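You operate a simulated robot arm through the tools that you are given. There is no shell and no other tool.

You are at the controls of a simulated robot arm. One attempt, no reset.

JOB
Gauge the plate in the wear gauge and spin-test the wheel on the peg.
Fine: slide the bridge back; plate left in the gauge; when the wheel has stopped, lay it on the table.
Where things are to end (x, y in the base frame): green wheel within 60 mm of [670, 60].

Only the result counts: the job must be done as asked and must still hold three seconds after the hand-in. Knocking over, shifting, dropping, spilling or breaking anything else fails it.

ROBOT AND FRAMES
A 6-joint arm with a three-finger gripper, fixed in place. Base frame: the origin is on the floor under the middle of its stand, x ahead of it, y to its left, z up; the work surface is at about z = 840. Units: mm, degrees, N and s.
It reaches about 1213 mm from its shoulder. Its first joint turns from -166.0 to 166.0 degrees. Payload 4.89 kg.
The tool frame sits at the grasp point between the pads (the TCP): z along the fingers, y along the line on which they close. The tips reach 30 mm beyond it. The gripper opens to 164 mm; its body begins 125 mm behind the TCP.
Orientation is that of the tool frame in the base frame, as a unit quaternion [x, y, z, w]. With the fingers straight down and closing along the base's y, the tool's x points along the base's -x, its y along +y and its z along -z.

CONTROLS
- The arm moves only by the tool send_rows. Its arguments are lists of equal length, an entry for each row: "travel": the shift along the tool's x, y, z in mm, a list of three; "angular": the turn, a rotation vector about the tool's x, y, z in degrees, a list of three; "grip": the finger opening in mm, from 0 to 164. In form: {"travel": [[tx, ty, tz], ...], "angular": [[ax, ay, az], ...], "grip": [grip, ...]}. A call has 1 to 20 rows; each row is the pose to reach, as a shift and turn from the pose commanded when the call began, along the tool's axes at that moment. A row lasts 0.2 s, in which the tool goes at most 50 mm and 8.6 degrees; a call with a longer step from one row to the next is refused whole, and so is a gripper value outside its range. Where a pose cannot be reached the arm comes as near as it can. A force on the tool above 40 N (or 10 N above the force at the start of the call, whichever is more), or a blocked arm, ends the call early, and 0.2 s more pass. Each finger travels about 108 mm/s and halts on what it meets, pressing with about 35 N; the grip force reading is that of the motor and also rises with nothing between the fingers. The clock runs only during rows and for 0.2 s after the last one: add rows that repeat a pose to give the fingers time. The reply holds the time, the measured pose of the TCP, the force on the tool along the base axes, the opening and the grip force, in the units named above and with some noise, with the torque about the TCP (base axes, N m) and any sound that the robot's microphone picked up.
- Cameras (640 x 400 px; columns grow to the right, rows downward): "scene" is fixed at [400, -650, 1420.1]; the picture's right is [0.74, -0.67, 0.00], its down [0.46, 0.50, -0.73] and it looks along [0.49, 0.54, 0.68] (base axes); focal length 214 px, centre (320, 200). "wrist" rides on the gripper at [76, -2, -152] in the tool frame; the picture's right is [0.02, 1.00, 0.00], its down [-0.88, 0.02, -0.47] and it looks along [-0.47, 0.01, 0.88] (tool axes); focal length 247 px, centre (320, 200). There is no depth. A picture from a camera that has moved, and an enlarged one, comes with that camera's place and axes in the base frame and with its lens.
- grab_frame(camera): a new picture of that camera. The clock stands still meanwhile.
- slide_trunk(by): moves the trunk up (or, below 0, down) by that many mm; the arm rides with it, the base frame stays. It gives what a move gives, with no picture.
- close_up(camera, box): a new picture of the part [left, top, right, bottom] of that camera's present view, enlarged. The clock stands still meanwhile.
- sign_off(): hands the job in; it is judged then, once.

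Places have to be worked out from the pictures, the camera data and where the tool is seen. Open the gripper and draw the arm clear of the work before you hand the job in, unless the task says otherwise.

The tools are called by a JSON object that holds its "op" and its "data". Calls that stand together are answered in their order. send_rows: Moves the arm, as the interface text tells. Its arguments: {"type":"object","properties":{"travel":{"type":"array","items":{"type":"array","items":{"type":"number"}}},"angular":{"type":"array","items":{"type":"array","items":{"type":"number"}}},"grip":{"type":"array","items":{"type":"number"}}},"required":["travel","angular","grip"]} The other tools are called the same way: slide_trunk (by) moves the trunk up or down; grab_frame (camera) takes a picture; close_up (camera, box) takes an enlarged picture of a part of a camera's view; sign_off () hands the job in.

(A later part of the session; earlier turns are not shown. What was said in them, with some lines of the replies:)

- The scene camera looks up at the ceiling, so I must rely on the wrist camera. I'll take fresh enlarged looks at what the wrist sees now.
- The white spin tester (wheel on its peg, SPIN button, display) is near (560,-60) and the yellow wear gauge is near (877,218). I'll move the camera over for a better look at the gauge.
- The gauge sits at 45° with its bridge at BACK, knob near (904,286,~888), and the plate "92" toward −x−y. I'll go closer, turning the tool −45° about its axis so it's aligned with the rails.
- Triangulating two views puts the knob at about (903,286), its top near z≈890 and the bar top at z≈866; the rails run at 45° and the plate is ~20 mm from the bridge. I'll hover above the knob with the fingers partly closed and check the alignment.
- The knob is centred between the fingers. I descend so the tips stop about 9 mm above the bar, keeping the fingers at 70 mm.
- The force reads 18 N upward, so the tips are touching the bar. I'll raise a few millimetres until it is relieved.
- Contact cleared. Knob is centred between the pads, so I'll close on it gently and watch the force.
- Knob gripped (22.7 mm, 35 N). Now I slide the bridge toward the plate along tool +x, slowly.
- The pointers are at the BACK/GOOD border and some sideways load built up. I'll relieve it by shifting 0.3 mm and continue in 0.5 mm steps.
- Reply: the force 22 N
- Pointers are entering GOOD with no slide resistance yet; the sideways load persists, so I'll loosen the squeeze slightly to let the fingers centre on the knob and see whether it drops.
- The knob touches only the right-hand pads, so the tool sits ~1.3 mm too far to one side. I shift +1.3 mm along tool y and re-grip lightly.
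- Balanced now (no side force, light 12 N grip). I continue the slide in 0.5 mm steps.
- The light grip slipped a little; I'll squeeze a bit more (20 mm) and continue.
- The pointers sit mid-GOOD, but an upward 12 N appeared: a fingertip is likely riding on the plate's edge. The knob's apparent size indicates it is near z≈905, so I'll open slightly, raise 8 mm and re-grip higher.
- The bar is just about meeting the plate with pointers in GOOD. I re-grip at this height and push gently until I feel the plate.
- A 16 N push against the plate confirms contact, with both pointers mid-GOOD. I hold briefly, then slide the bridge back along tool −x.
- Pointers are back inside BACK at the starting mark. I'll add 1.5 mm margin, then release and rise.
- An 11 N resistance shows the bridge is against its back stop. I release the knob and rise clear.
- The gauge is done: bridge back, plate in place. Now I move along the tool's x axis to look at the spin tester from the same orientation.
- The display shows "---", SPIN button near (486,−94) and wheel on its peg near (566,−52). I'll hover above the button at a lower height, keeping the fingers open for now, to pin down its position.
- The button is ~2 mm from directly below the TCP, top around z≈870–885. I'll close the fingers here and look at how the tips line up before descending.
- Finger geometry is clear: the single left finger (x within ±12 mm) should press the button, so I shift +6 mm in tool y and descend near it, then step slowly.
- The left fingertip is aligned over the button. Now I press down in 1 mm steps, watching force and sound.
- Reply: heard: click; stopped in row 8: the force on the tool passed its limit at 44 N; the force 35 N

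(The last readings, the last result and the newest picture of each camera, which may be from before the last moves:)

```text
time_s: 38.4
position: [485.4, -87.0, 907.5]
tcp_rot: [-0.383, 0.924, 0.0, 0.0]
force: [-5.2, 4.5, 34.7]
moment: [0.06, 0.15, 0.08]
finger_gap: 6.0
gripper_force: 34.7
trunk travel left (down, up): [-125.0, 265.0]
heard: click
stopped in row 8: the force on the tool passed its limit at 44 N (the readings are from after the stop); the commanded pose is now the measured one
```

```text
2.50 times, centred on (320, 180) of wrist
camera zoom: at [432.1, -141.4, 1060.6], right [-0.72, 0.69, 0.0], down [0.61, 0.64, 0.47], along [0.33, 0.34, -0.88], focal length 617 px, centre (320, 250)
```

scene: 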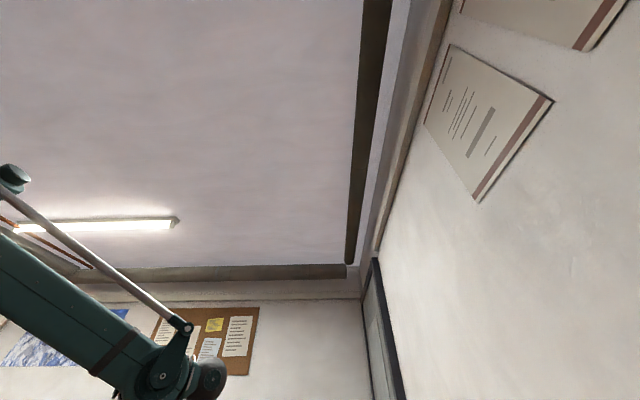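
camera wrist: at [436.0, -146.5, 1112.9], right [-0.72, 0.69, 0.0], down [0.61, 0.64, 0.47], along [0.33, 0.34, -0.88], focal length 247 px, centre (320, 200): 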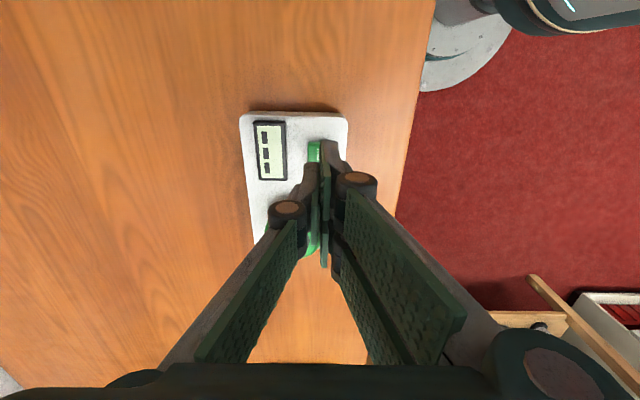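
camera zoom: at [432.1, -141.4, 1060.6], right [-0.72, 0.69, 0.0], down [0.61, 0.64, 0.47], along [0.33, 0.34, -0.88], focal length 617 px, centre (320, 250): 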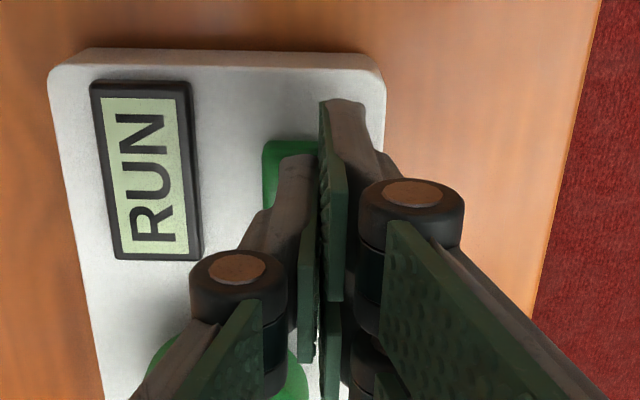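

Click heard and the display shows RUN — the spin test has started. I rise straight up, well clear of the spinning wheel, and watch.

{"op": "send_rows", "data": {"travel": [[0, 0, -8], [0, 0, -30], [0, 0, -60], [0, 0, -90], [0, 0, -120], [0, 0, -130]], "angular": [[0, 0, 0], [0, 0, 0], [0, 0, 0], [0, 0, 0], [0, 0, 0], [0, 0, 0]], "grip": [0, 0, 0, 40, 80, 120]}}

{"op": "grab_frame", "data": {"camera": "wrist"}}

```text
time_s: 39.8
position: [485.5, -86.5, 1037.3]
tcp_rot: [-0.383, 0.924, 0.0, 0.001]
force: [0.2, -0.8, -0.2]
moment: [0.02, 0.04, 0.02]
finger_gap: 119.9
gripper_force: 0.0
trunk travel left (down, up): [-125.0, 265.0]
```

```text
taken
camera wrist: at [433.2, -141.6, 1190.3], right [-0.72, 0.69, 0.0], down [0.61, 0.64, 0.47], along [0.33, 0.34, -0.88], focal length 247 px, centre (320, 200)
```

wrist: 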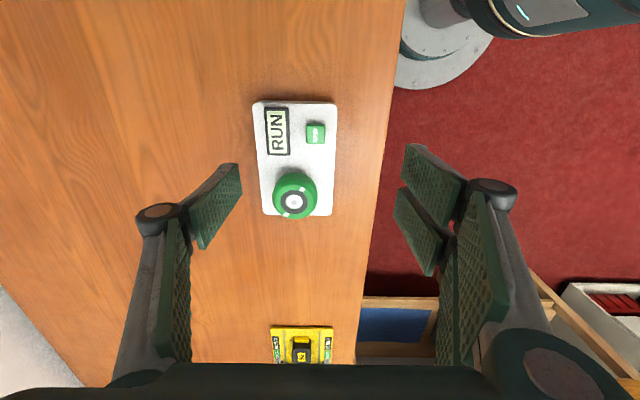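

{"op": "send_rows", "data": {"travel": [[-27, -10.6, 0], [-54, -21.2, 0], [-80.6, -31.8, 0], [-80.6, -31.8, 0], [-80.6, -31.8, 0], [-80.6, -31.8, 0], [-80.6, -31.8, 0], [-80.6, -31.8, 0]], "angular": [[0, 0, 0], [0, 0, 0], [0, 0, 0], [0, 0, 0], [0, 0, 0], [0, 0, 0], [0, 0, 0], [0, 0, 0]], "grip": [120, 120, 120, 120, 120, 120, 120, 120]}}

{"op": "close_up", "data": {"camera": "wrist", "box": [240, 10, 400, 180]}}

```text
time_s: 41.6
position: [563.2, -51.3, 1035.6]
tcp_rot: [-0.383, 0.924, 0.001, -0.001]
force: [0.1, -0.4, -0.3]
moment: [0.01, -0.04, -0.03]
finger_gap: 120.1
gripper_force: 0.1
trunk travel left (down, up): [-125.0, 265.0]
```

```text
2.35 times, centred on (320, 95) of wrist
camera zoom: at [511.4, -106.3, 1189.1], right [-0.72, 0.69, 0.0], down [0.61, 0.64, 0.47], along [0.33, 0.34, -0.88], focal length 581 px, centre (320, 447)
```

zoom: 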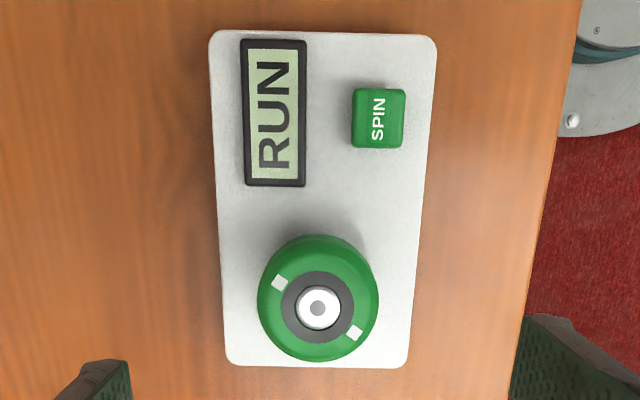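

The wheel is spinning (marks have turned) and the display shows RUN. I wait here.

{"op": "send_rows", "data": {"travel": [[0, 0, 0], [0, 0, 0], [0, 0, 0], [0, 0, 0], [0, 0, 0], [0, 0, 0], [0, 0, 0], [0, 0, 0], [0, 0, 0], [0, 0, 0], [0, 0, 0], [0, 0, 0], [0, 0, 0], [0, 0, 0], [0, 0, 0], [0, 0, 0], [0, 0, 0], [0, 0, 0], [0, 0, 0], [0, 0, 0]], "angular": [[0, 0, 0], [0, 0, 0], [0, 0, 0], [0, 0, 0], [0, 0, 0], [0, 0, 0], [0, 0, 0], [0, 0, 0], [0, 0, 0], [0, 0, 0], [0, 0, 0], [0, 0, 0], [0, 0, 0], [0, 0, 0], [0, 0, 0], [0, 0, 0], [0, 0, 0], [0, 0, 0], [0, 0, 0], [0, 0, 0]], "grip": [120, 120, 120, 120, 120, 120, 120, 120, 120, 120, 120, 120, 120, 120, 120, 120, 120, 120, 120, 120]}}

{"op": "close_up", "data": {"camera": "wrist", "box": [240, 10, 400, 180]}}

```text
time_s: 45.8
position: [563.9, -52.2, 1035.4]
tcp_rot: [-0.383, 0.924, 0.0, 0.0]
force: [0.6, 1.3, 0.2]
moment: [0.03, 0.01, 0.0]
finger_gap: 120.0
gripper_force: 0.0
trunk travel left (down, up): [-125.0, 265.0]
```

```text
2.35 times, centred on (320, 95) of wrist
camera zoom: at [511.4, -106.4, 1189.0], right [-0.72, 0.69, 0.0], down [0.61, 0.64, 0.47], along [0.33, 0.34, -0.88], focal length 581 px, centre (320, 447)
```

zoom: 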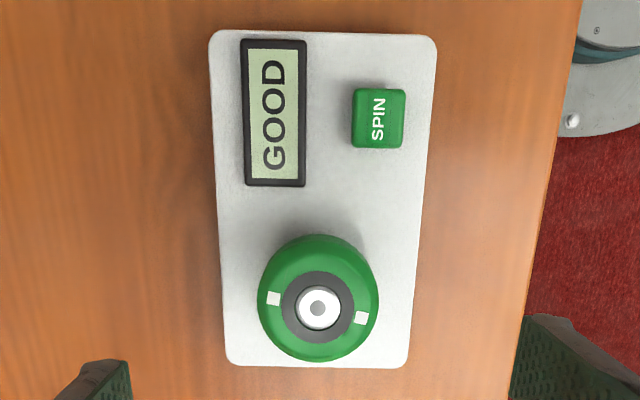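

The display reads GOOD. I check that the wheel has really stopped by comparing mark positions after some more time.

{"op": "send_rows", "data": {"travel": [[0, 0, 0], [0, 0, 0], [0, 0, 0], [0, 0, 0]], "angular": [[0, 0, 0], [0, 0, 0], [0, 0, 0], [0, 0, 0]], "grip": [120, 120, 120, 120]}}

{"op": "close_up", "data": {"camera": "wrist", "box": [240, 10, 400, 180]}}

```text
time_s: 46.8
position: [564.3, -51.6, 1036.1]
tcp_rot: [-0.383, 0.924, 0.0, -0.001]
force: [-0.7, 0.1, -0.8]
moment: [0.0, 0.02, -0.01]
finger_gap: 119.9
gripper_force: 0.1
trunk travel left (down, up): [-125.0, 265.0]
```

```text
2.35 times, centred on (320, 95) of wrist
camera zoom: at [511.4, -106.4, 1189.0], right [-0.72, 0.69, 0.0], down [0.61, 0.64, 0.47], along [0.33, 0.34, -0.88], focal length 581 px, centre (320, 447)
```

zoom: 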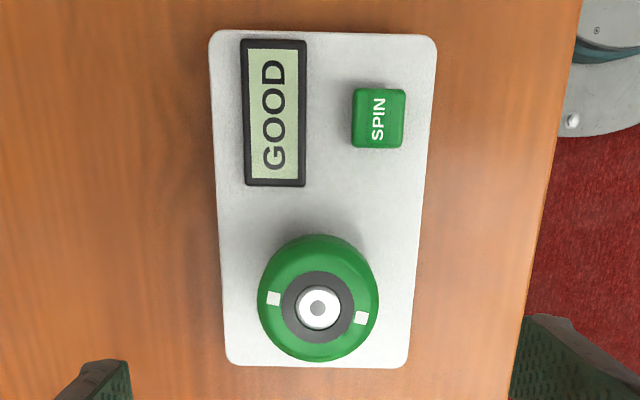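

The wheel is still (marks unchanged) and the result is GOOD. Now I descend around the wheel: first to TCP z≈945 with fingers at 100 mm, shifting −1.5 mm in y, to check the alignment.

{"op": "send_rows", "data": {"travel": [[0, -1.5, 20], [0, -1.5, 45], [0, -1.5, 70], [0, -1.5, 90], [0, -1.5, 90]], "angular": [[0, 0, 0], [0, 0, 0], [0, 0, 0], [0, 0, 0], [0, 0, 0]], "grip": [110, 100, 100, 100, 100]}}

{"op": "grab_frame", "data": {"camera": "wrist"}}

{"op": "close_up", "data": {"camera": "wrist", "box": [230, 70, 410, 240]}}

```text
time_s: 48.0
position: [564.2, -53.7, 947.9]
tcp_rot: [-0.383, 0.924, 0.0, 0.0]
force: [0.5, 0.4, 0.3]
moment: [0.01, -0.01, 0.02]
finger_gap: 99.8
gripper_force: 0.0
trunk travel left (down, up): [-125.0, 265.0]
```

```text
taken
camera wrist: at [511.9, -107.6, 1100.5], right [-0.72, 0.69, 0.0], down [0.61, 0.64, 0.47], along [0.33, 0.34, -0.88], focal length 247 px, centre (320, 200)
```

wrist: 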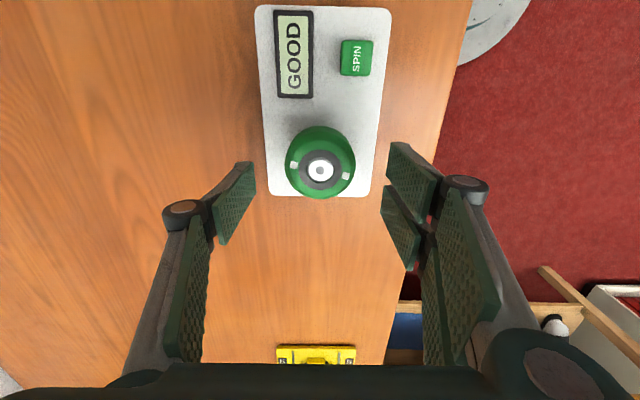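

```text
2.35 times, centred on (320, 155) of wrist
camera zoom: at [511.9, -107.6, 1100.5], right [-0.72, 0.69, 0.0], down [0.61, 0.64, 0.47], along [0.33, 0.34, -0.88], focal length 581 px, centre (320, 306)
```

zoom: 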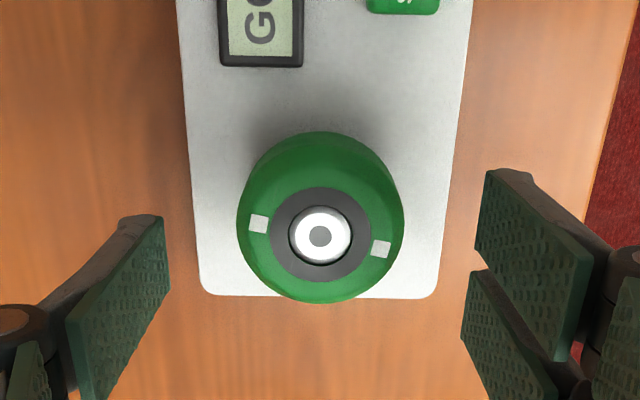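

Scale changes between heights put the base top at ~856, the wheel rim raised at z≈885–905 with Ø≈61 mm, centre ~4 mm toward tool +x. I descend to TCP z≈912 around it with the fingers still open.

{"op": "send_rows", "data": {"travel": [[4, 0, 10], [4, 0, 20], [4, 0, 28], [4, 0, 36], [4, 0, 36]], "angular": [[0, 0, 0], [0, 0, 0], [0, 0, 0], [0, 0, 0], [0, 0, 0]], "grip": [100, 100, 100, 90, 84]}}

{"op": "grab_frame", "data": {"camera": "wrist"}}

{"op": "close_up", "data": {"camera": "wrist", "box": [230, 100, 410, 270]}}

```text
time_s: 49.2
position: [562.2, -55.1, 911.1]
tcp_rot: [-0.382, 0.924, 0.0, 0.0]
force: [0.4, 0.1, 0.7]
moment: [0.0, 0.04, -0.02]
finger_gap: 83.7
gripper_force: 0.0
trunk travel left (down, up): [-125.0, 265.0]
```

```text
taken
camera wrist: at [509.9, -110.2, 1064.2], right [-0.72, 0.69, 0.0], down [0.61, 0.64, 0.47], along [0.33, 0.34, -0.88], focal length 247 px, centre (320, 200)
```

wrist: 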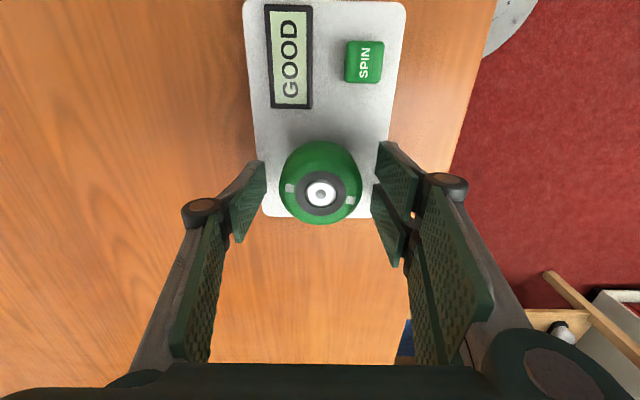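

```text
2.35 times, centred on (320, 185) of wrist
camera zoom: at [509.9, -110.2, 1064.2], right [-0.72, 0.69, 0.0], down [0.61, 0.64, 0.47], along [0.33, 0.34, -0.88], focal length 581 px, centre (320, 235)
```

zoom: 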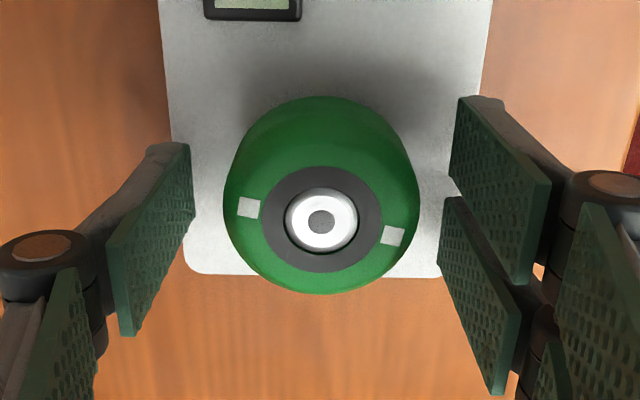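

The wheel sits centred between the pads with its rim at about pad height. I close on it.

{"op": "send_rows", "data": {"travel": [[0, 0, 0], [0, 0, 0], [0, 0, 0], [0, 0, 0], [0, 0, 0]], "angular": [[0, 0, 0], [0, 0, 0], [0, 0, 0], [0, 0, 0], [0, 0, 0]], "grip": [74, 66, 60, 54, 52]}}

{"op": "close_up", "data": {"camera": "wrist", "box": [230, 100, 410, 270]}}

```text
time_s: 50.4
position: [561.6, -55.7, 911.2]
tcp_rot: [-0.383, 0.924, -0.001, 0.0]
force: [-0.2, 0.5, 0.5]
moment: [0.02, 0.04, 0.03]
finger_gap: 58.0
gripper_force: 35.0
trunk travel left (down, up): [-125.0, 265.0]
```

```text
2.35 times, centred on (320, 185) of wrist
camera zoom: at [509.9, -110.2, 1064.4], right [-0.72, 0.69, 0.0], down [0.61, 0.64, 0.47], along [0.33, 0.34, -0.88], focal length 581 px, centre (320, 235)
```

zoom: 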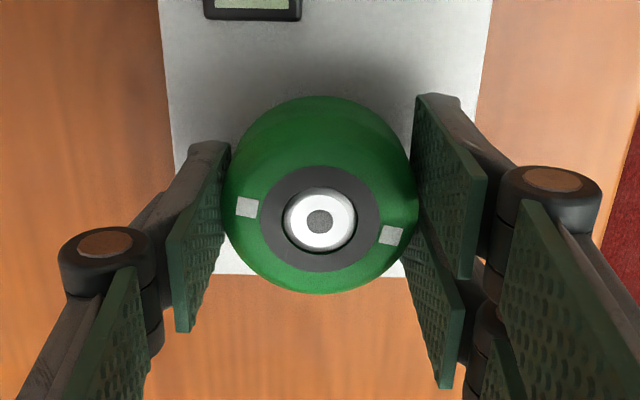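

Firm grip at 58 mm with no side load. I lift straight up off the peg.

{"op": "send_rows", "data": {"travel": [[0, 0, -4], [0, 0, -10], [0, 0, -18], [0, 0, -28], [0, 0, -40], [0, 0, -55], [0, 0, -70], [0, 0, -80]], "angular": [[0, 0, 0], [0, 0, 0], [0, 0, 0], [0, 0, 0], [0, 0, 0], [0, 0, 0], [0, 0, 0], [0, 0, 0]], "grip": [50, 50, 50, 50, 50, 50, 50, 50]}}

{"op": "grab_frame", "data": {"camera": "wrist"}}

```text
time_s: 52.2
position: [563.1, -55.9, 990.2]
tcp_rot: [-0.383, 0.924, 0.001, 0.001]
force: [0.3, 0.3, -1.0]
moment: [0.0, 0.07, -0.03]
finger_gap: 58.1
gripper_force: 34.6
trunk travel left (down, up): [-125.0, 265.0]
```

```text
taken
camera wrist: at [510.6, -111.1, 1143.8], right [-0.72, 0.69, 0.0], down [0.61, 0.64, 0.47], along [0.33, 0.34, -0.88], focal length 247 px, centre (320, 200)
```

wrist: 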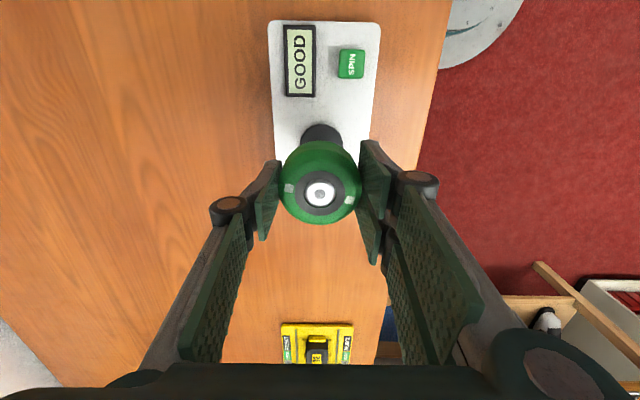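

The wheel is off the peg and the tester stayed put. I carry it along tool −x to about (670, 60) at this height.

{"op": "send_rows", "data": {"travel": [[-20, 1, 0], [-45, 2, 0], [-70, 3, 0], [-95, 4, 0], [-120, 5, 0], [-142, 6, 0], [-155, 6.4, 0], [-157.7, 6.4, 0], [-157.7, 6.4, 0]], "angular": [[0, 0, 0], [0, 0, 0], [0, 0, 0], [0, 0, 0], [0, 0, 0], [0, 0, 0], [0, 0, 0], [0, 0, 0], [0, 0, 0]], "grip": [50, 50, 50, 50, 50, 50, 50, 50, 50]}}

{"op": "grab_frame", "data": {"camera": "wrist"}}

```text
time_s: 54.2
position: [668.8, 58.4, 992.2]
tcp_rot: [-0.383, 0.924, -0.001, 0.0]
force: [-0.1, 0.0, -1.6]
moment: [0.0, -0.01, 0.0]
finger_gap: 57.9
gripper_force: 34.7
trunk travel left (down, up): [-125.0, 265.0]
```

```text
taken
camera wrist: at [617.6, 4.3, 1144.7], right [-0.72, 0.69, 0.0], down [0.61, 0.64, 0.47], along [0.33, 0.34, -0.88], focal length 247 px, centre (320, 200)
```

wrist: 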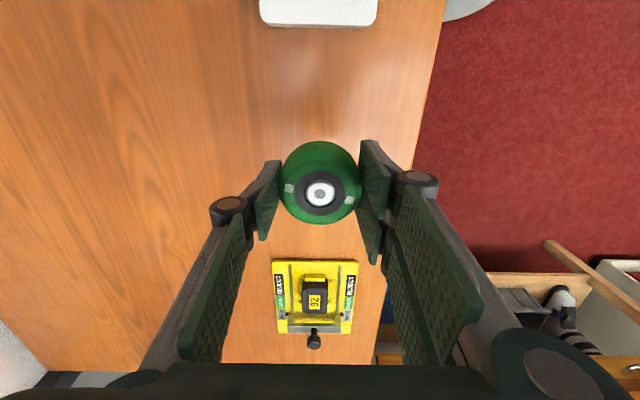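

At (669, 58) with clear table beneath. I descend quickly to TCP z≈895, then slowly.

{"op": "send_rows", "data": {"travel": [[0, 0, 20], [0, 0, 40], [0, 0, 60], [0, 0, 75], [0, 0, 88], [0, 0, 96], [0, 0, 98], [0, 0, 100], [0, 0, 101], [0, 0, 102], [0, 0, 103], [0, 0, 104], [0, 0, 105], [0, 0, 106], [0, 0, 107], [0, 0, 108]], "angular": [[0, 0, 0], [0, 0, 0], [0, 0, 0], [0, 0, 0], [0, 0, 0], [0, 0, 0], [0, 0, 0], [0, 0, 0], [0, 0, 0], [0, 0, 0], [0, 0, 0], [0, 0, 0], [0, 0, 0], [0, 0, 0], [0, 0, 0], [0, 0, 0]], "grip": [50, 50, 50, 50, 50, 50, 50, 50, 50, 50, 50, 50, 50, 50, 50, 50]}}

{"op": "grab_frame", "data": {"camera": "wrist"}}

```text
time_s: 57.6
position: [670.1, 59.7, 883.7]
tcp_rot: [-0.384, 0.924, 0.0, -0.001]
force: [-0.6, 0.0, -1.6]
moment: [0.0, 0.01, -0.01]
finger_gap: 57.9
gripper_force: 34.8
trunk travel left (down, up): [-125.0, 265.0]
```

```text
taken
camera wrist: at [617.5, 5.4, 1036.1], right [-0.72, 0.69, 0.0], down [0.61, 0.64, 0.47], along [0.33, 0.34, -0.88], focal length 247 px, centre (320, 200)
```

wrist: 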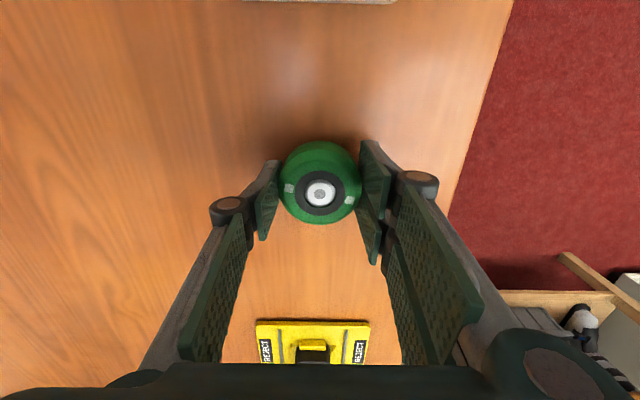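

Still no contact at z=883.7. I continue downward in 1 mm steps until the table is felt.

{"op": "send_rows", "data": {"travel": [[0, 0, 1], [0, 0, 2], [0, 0, 3], [0, 0, 4], [0, 0, 5], [0, 0, 6], [0, 0, 7], [0, 0, 8]], "angular": [[0, 0, 0], [0, 0, 0], [0, 0, 0], [0, 0, 0], [0, 0, 0], [0, 0, 0], [0, 0, 0], [0, 0, 0]], "grip": [50, 50, 50, 50, 50, 50, 50, 50]}}

```text
time_s: 59.4
position: [667.9, 60.7, 873.6]
tcp_rot: [-0.383, 0.924, 0.0, 0.001]
force: [0.1, -0.2, -2.0]
moment: [-0.02, 0.0, 0.0]
finger_gap: 58.1
gripper_force: 35.1
trunk travel left (down, up): [-125.0, 265.0]
```

{"op": "send_rows", "data": {"travel": [[0, 0, 0.7], [0, 0, 1.4], [0, 0, 2.1], [0, 0, 2.8], [0, 0, 3.5], [0, 0, 4.2]], "angular": [[0, 0, 0], [0, 0, 0], [0, 0, 0], [0, 0, 0], [0, 0, 0], [0, 0, 0]], "grip": [50, 50, 50, 50, 50, 50]}}

```text
time_s: 60.5
position: [670.2, 60.1, 873.3]
tcp_rot: [-0.384, 0.923, -0.001, 0.001]
force: [-4.9, 0.4, 28.5]
moment: [0.02, 0.24, 0.01]
finger_gap: 58.0
gripper_force: 35.3
trunk travel left (down, up): [-125.0, 265.0]
stopped in row 5: the force on the tool passed its limit at 42 N (the readings are from after the stop); the commanded pose is now the measured one
```

Table contact felt at TCP z≈873. I ease up slightly to unload, then open the fingers slowly so the wheel settles.

{"op": "send_rows", "data": {"travel": [[0, 0, -0.5], [0, 0, -0.8], [0, 0, -0.8]], "angular": [[0, 0, 0], [0, 0, 0], [0, 0, 0]], "grip": [50, 52, 54]}}

{"op": "close_up", "data": {"camera": "wrist", "box": [230, 100, 410, 270]}}

```text
time_s: 61.3
position: [670.9, 58.9, 873.6]
tcp_rot: [-0.383, 0.924, -0.001, 0.0]
force: [-7.3, -0.3, 7.2]
moment: [0.06, 0.38, 0.07]
finger_gap: 58.1
gripper_force: 35.3
trunk travel left (down, up): [-125.0, 265.0]
```

```text
2.35 times, centred on (320, 185) of wrist
camera zoom: at [618.4, 5.1, 1026.2], right [-0.72, 0.69, 0.0], down [0.61, 0.64, 0.47], along [0.33, 0.34, -0.88], focal length 581 px, centre (320, 235)
```

zoom: 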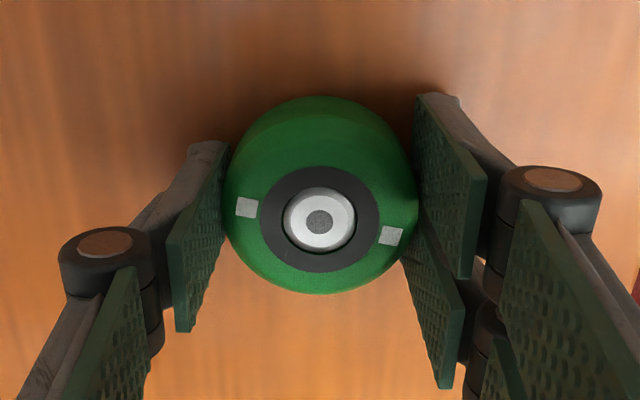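

{"op": "send_rows", "data": {"travel": [[0, 0, 0], [0, 0, 0], [0, 0, 0], [0, 0, 0], [0, 0, 0], [0, 0, 0], [0, 0, 0]], "angular": [[0, 0, 0], [0, 0, 0], [0, 0, 0], [0, 0, 0], [0, 0, 0], [0, 0, 0], [0, 0, 0]], "grip": [56, 57, 58, 59, 60, 62, 64]}}

{"op": "close_up", "data": {"camera": "wrist", "box": [230, 100, 410, 270]}}

```text
time_s: 62.9
position: [671.6, 60.6, 874.1]
tcp_rot: [-0.383, 0.924, -0.001, 0.001]
force: [0.1, 0.6, 0.2]
moment: [-0.03, 0.02, 0.01]
finger_gap: 63.8
gripper_force: 0.1
trunk travel left (down, up): [-125.0, 265.0]
```

```text
2.35 times, centred on (320, 185) of wrist
camera zoom: at [618.8, 5.3, 1026.1], right [-0.72, 0.69, 0.0], down [0.61, 0.64, 0.47], along [0.33, 0.34, -0.88], focal length 581 px, centre (320, 235)
```

zoom: 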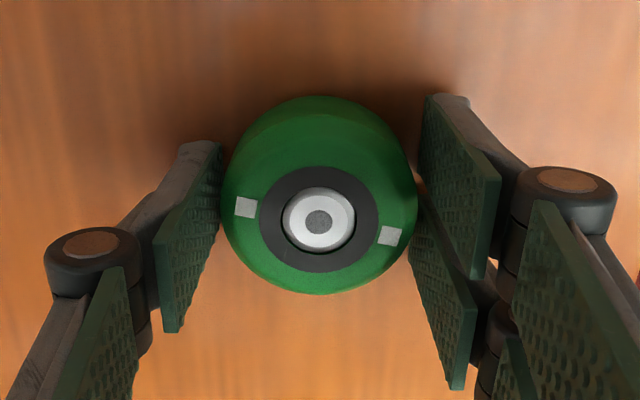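

The wheel is free and did not drop – it rests on the table. I open wider and rise straight up.

{"op": "send_rows", "data": {"travel": [[0, 0, 0], [0, 0, 0], [0, 0, -10], [0, 0, -30], [0, 0, -60], [0, 0, -100], [0, 0, -140], [0, 0, -170], [0, 0, -170]], "angular": [[0, 0, 0], [0, 0, 0], [0, 0, 0], [0, 0, 0], [0, 0, 0], [0, 0, 0], [0, 0, 0], [0, 0, 0], [0, 0, 0]], "grip": [80, 100, 110, 120, 120, 140, 160, 160, 160]}}

{"op": "grab_frame", "data": {"camera": "wrist"}}

```text
time_s: 64.9
position: [670.4, 58.5, 1044.4]
tcp_rot: [-0.382, 0.924, 0.0, 0.001]
force: [0.4, -0.8, -0.8]
moment: [-0.01, -0.02, 0.05]
finger_gap: 160.1
gripper_force: 0.0
trunk travel left (down, up): [-125.0, 265.0]
```

```text
taken
camera wrist: at [617.6, 2.5, 1197.0], right [-0.72, 0.69, 0.0], down [0.61, 0.64, 0.47], along [0.33, 0.34, -0.88], focal length 247 px, centre (320, 200)
```

wrist: 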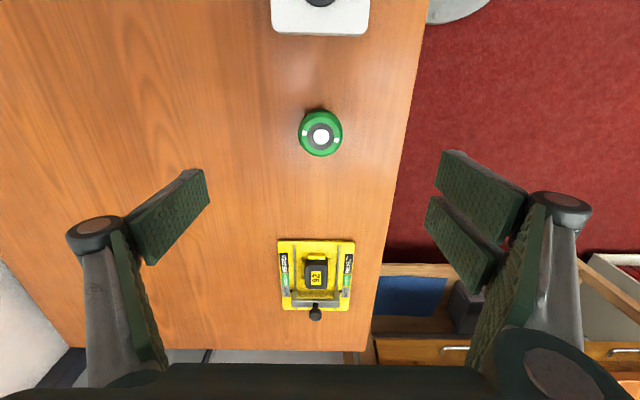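

The wheel lies flat near (670, 59). A last check on the gauge and wheel before hand-in.

{"op": "close_up", "data": {"camera": "wrist", "box": [265, 225, 370, 330]}}

{"op": "close_up", "data": {"camera": "wrist", "box": [260, 0, 380, 170]}}

```text
3.81 times, centred on (318, 278) of wrist
camera zoom: at [617.6, 2.5, 1197.0], right [-0.72, 0.69, 0.0], down [0.61, 0.64, 0.47], along [0.33, 0.34, -0.88], focal length 941 px, centre (330, -95)
```

zoom: 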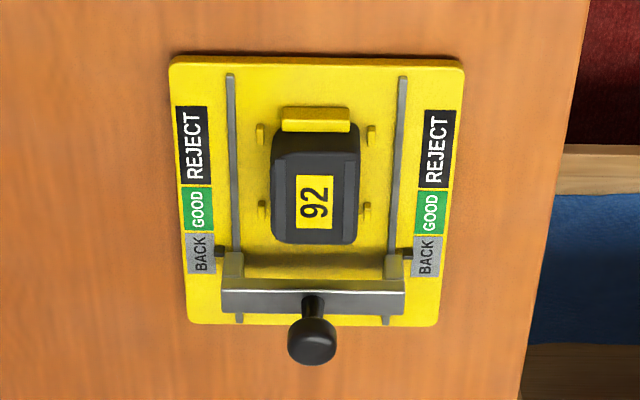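

```text
2.35 times, centred on (320, 85) of wrist
camera zoom: at [617.6, 2.5, 1197.0], right [-0.72, 0.69, 0.0], down [0.61, 0.64, 0.47], along [0.33, 0.34, -0.88], focal length 581 px, centre (320, 471)
```

zoom: 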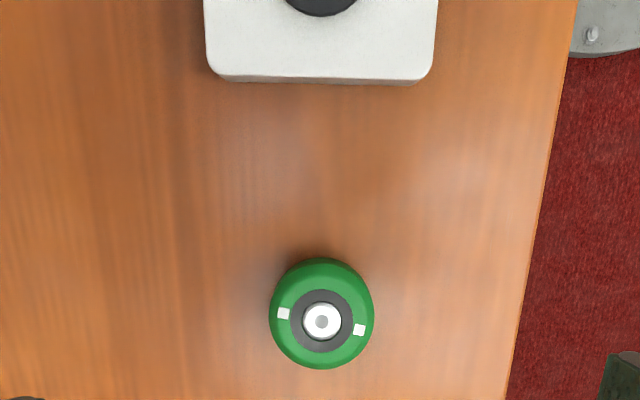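

The bridge is at BACK with the plate seated in the gauge, the tester read GOOD, and the wheel lies flat near (670, 59). The gripper is open and well clear, so I hand in.

{"op": "sign_off", "data": {}}

```text
The job is handed in.
```

I finished both tests and handed the job in. I don't have the judge's verdict.

- **Wear gauge:** I slid the bridge up until it pressed against the plate, with about 16 N of resistance. Both pointers sat in the middle of GOOD. I then slid the bridge back to its stop at BACK and left the plate in the gauge.
- **Spin test:** I pressed SPIN and the display went from RUN to GOOD. I waited until the wheel's marks had stopped moving, lifted it off the peg and laid it flat on the table at about (670, 59), within the 60 mm limit.

While I was pushing the bridge, one fingertip seems to have ridden up on the plate's edge, with about 12 N of upward force. I let go, raised the grip and carried on. In the last picture the plate was still seated in the gauge, and the gauge and tester both looked undisturbed.

The gripper is open and well above the work.
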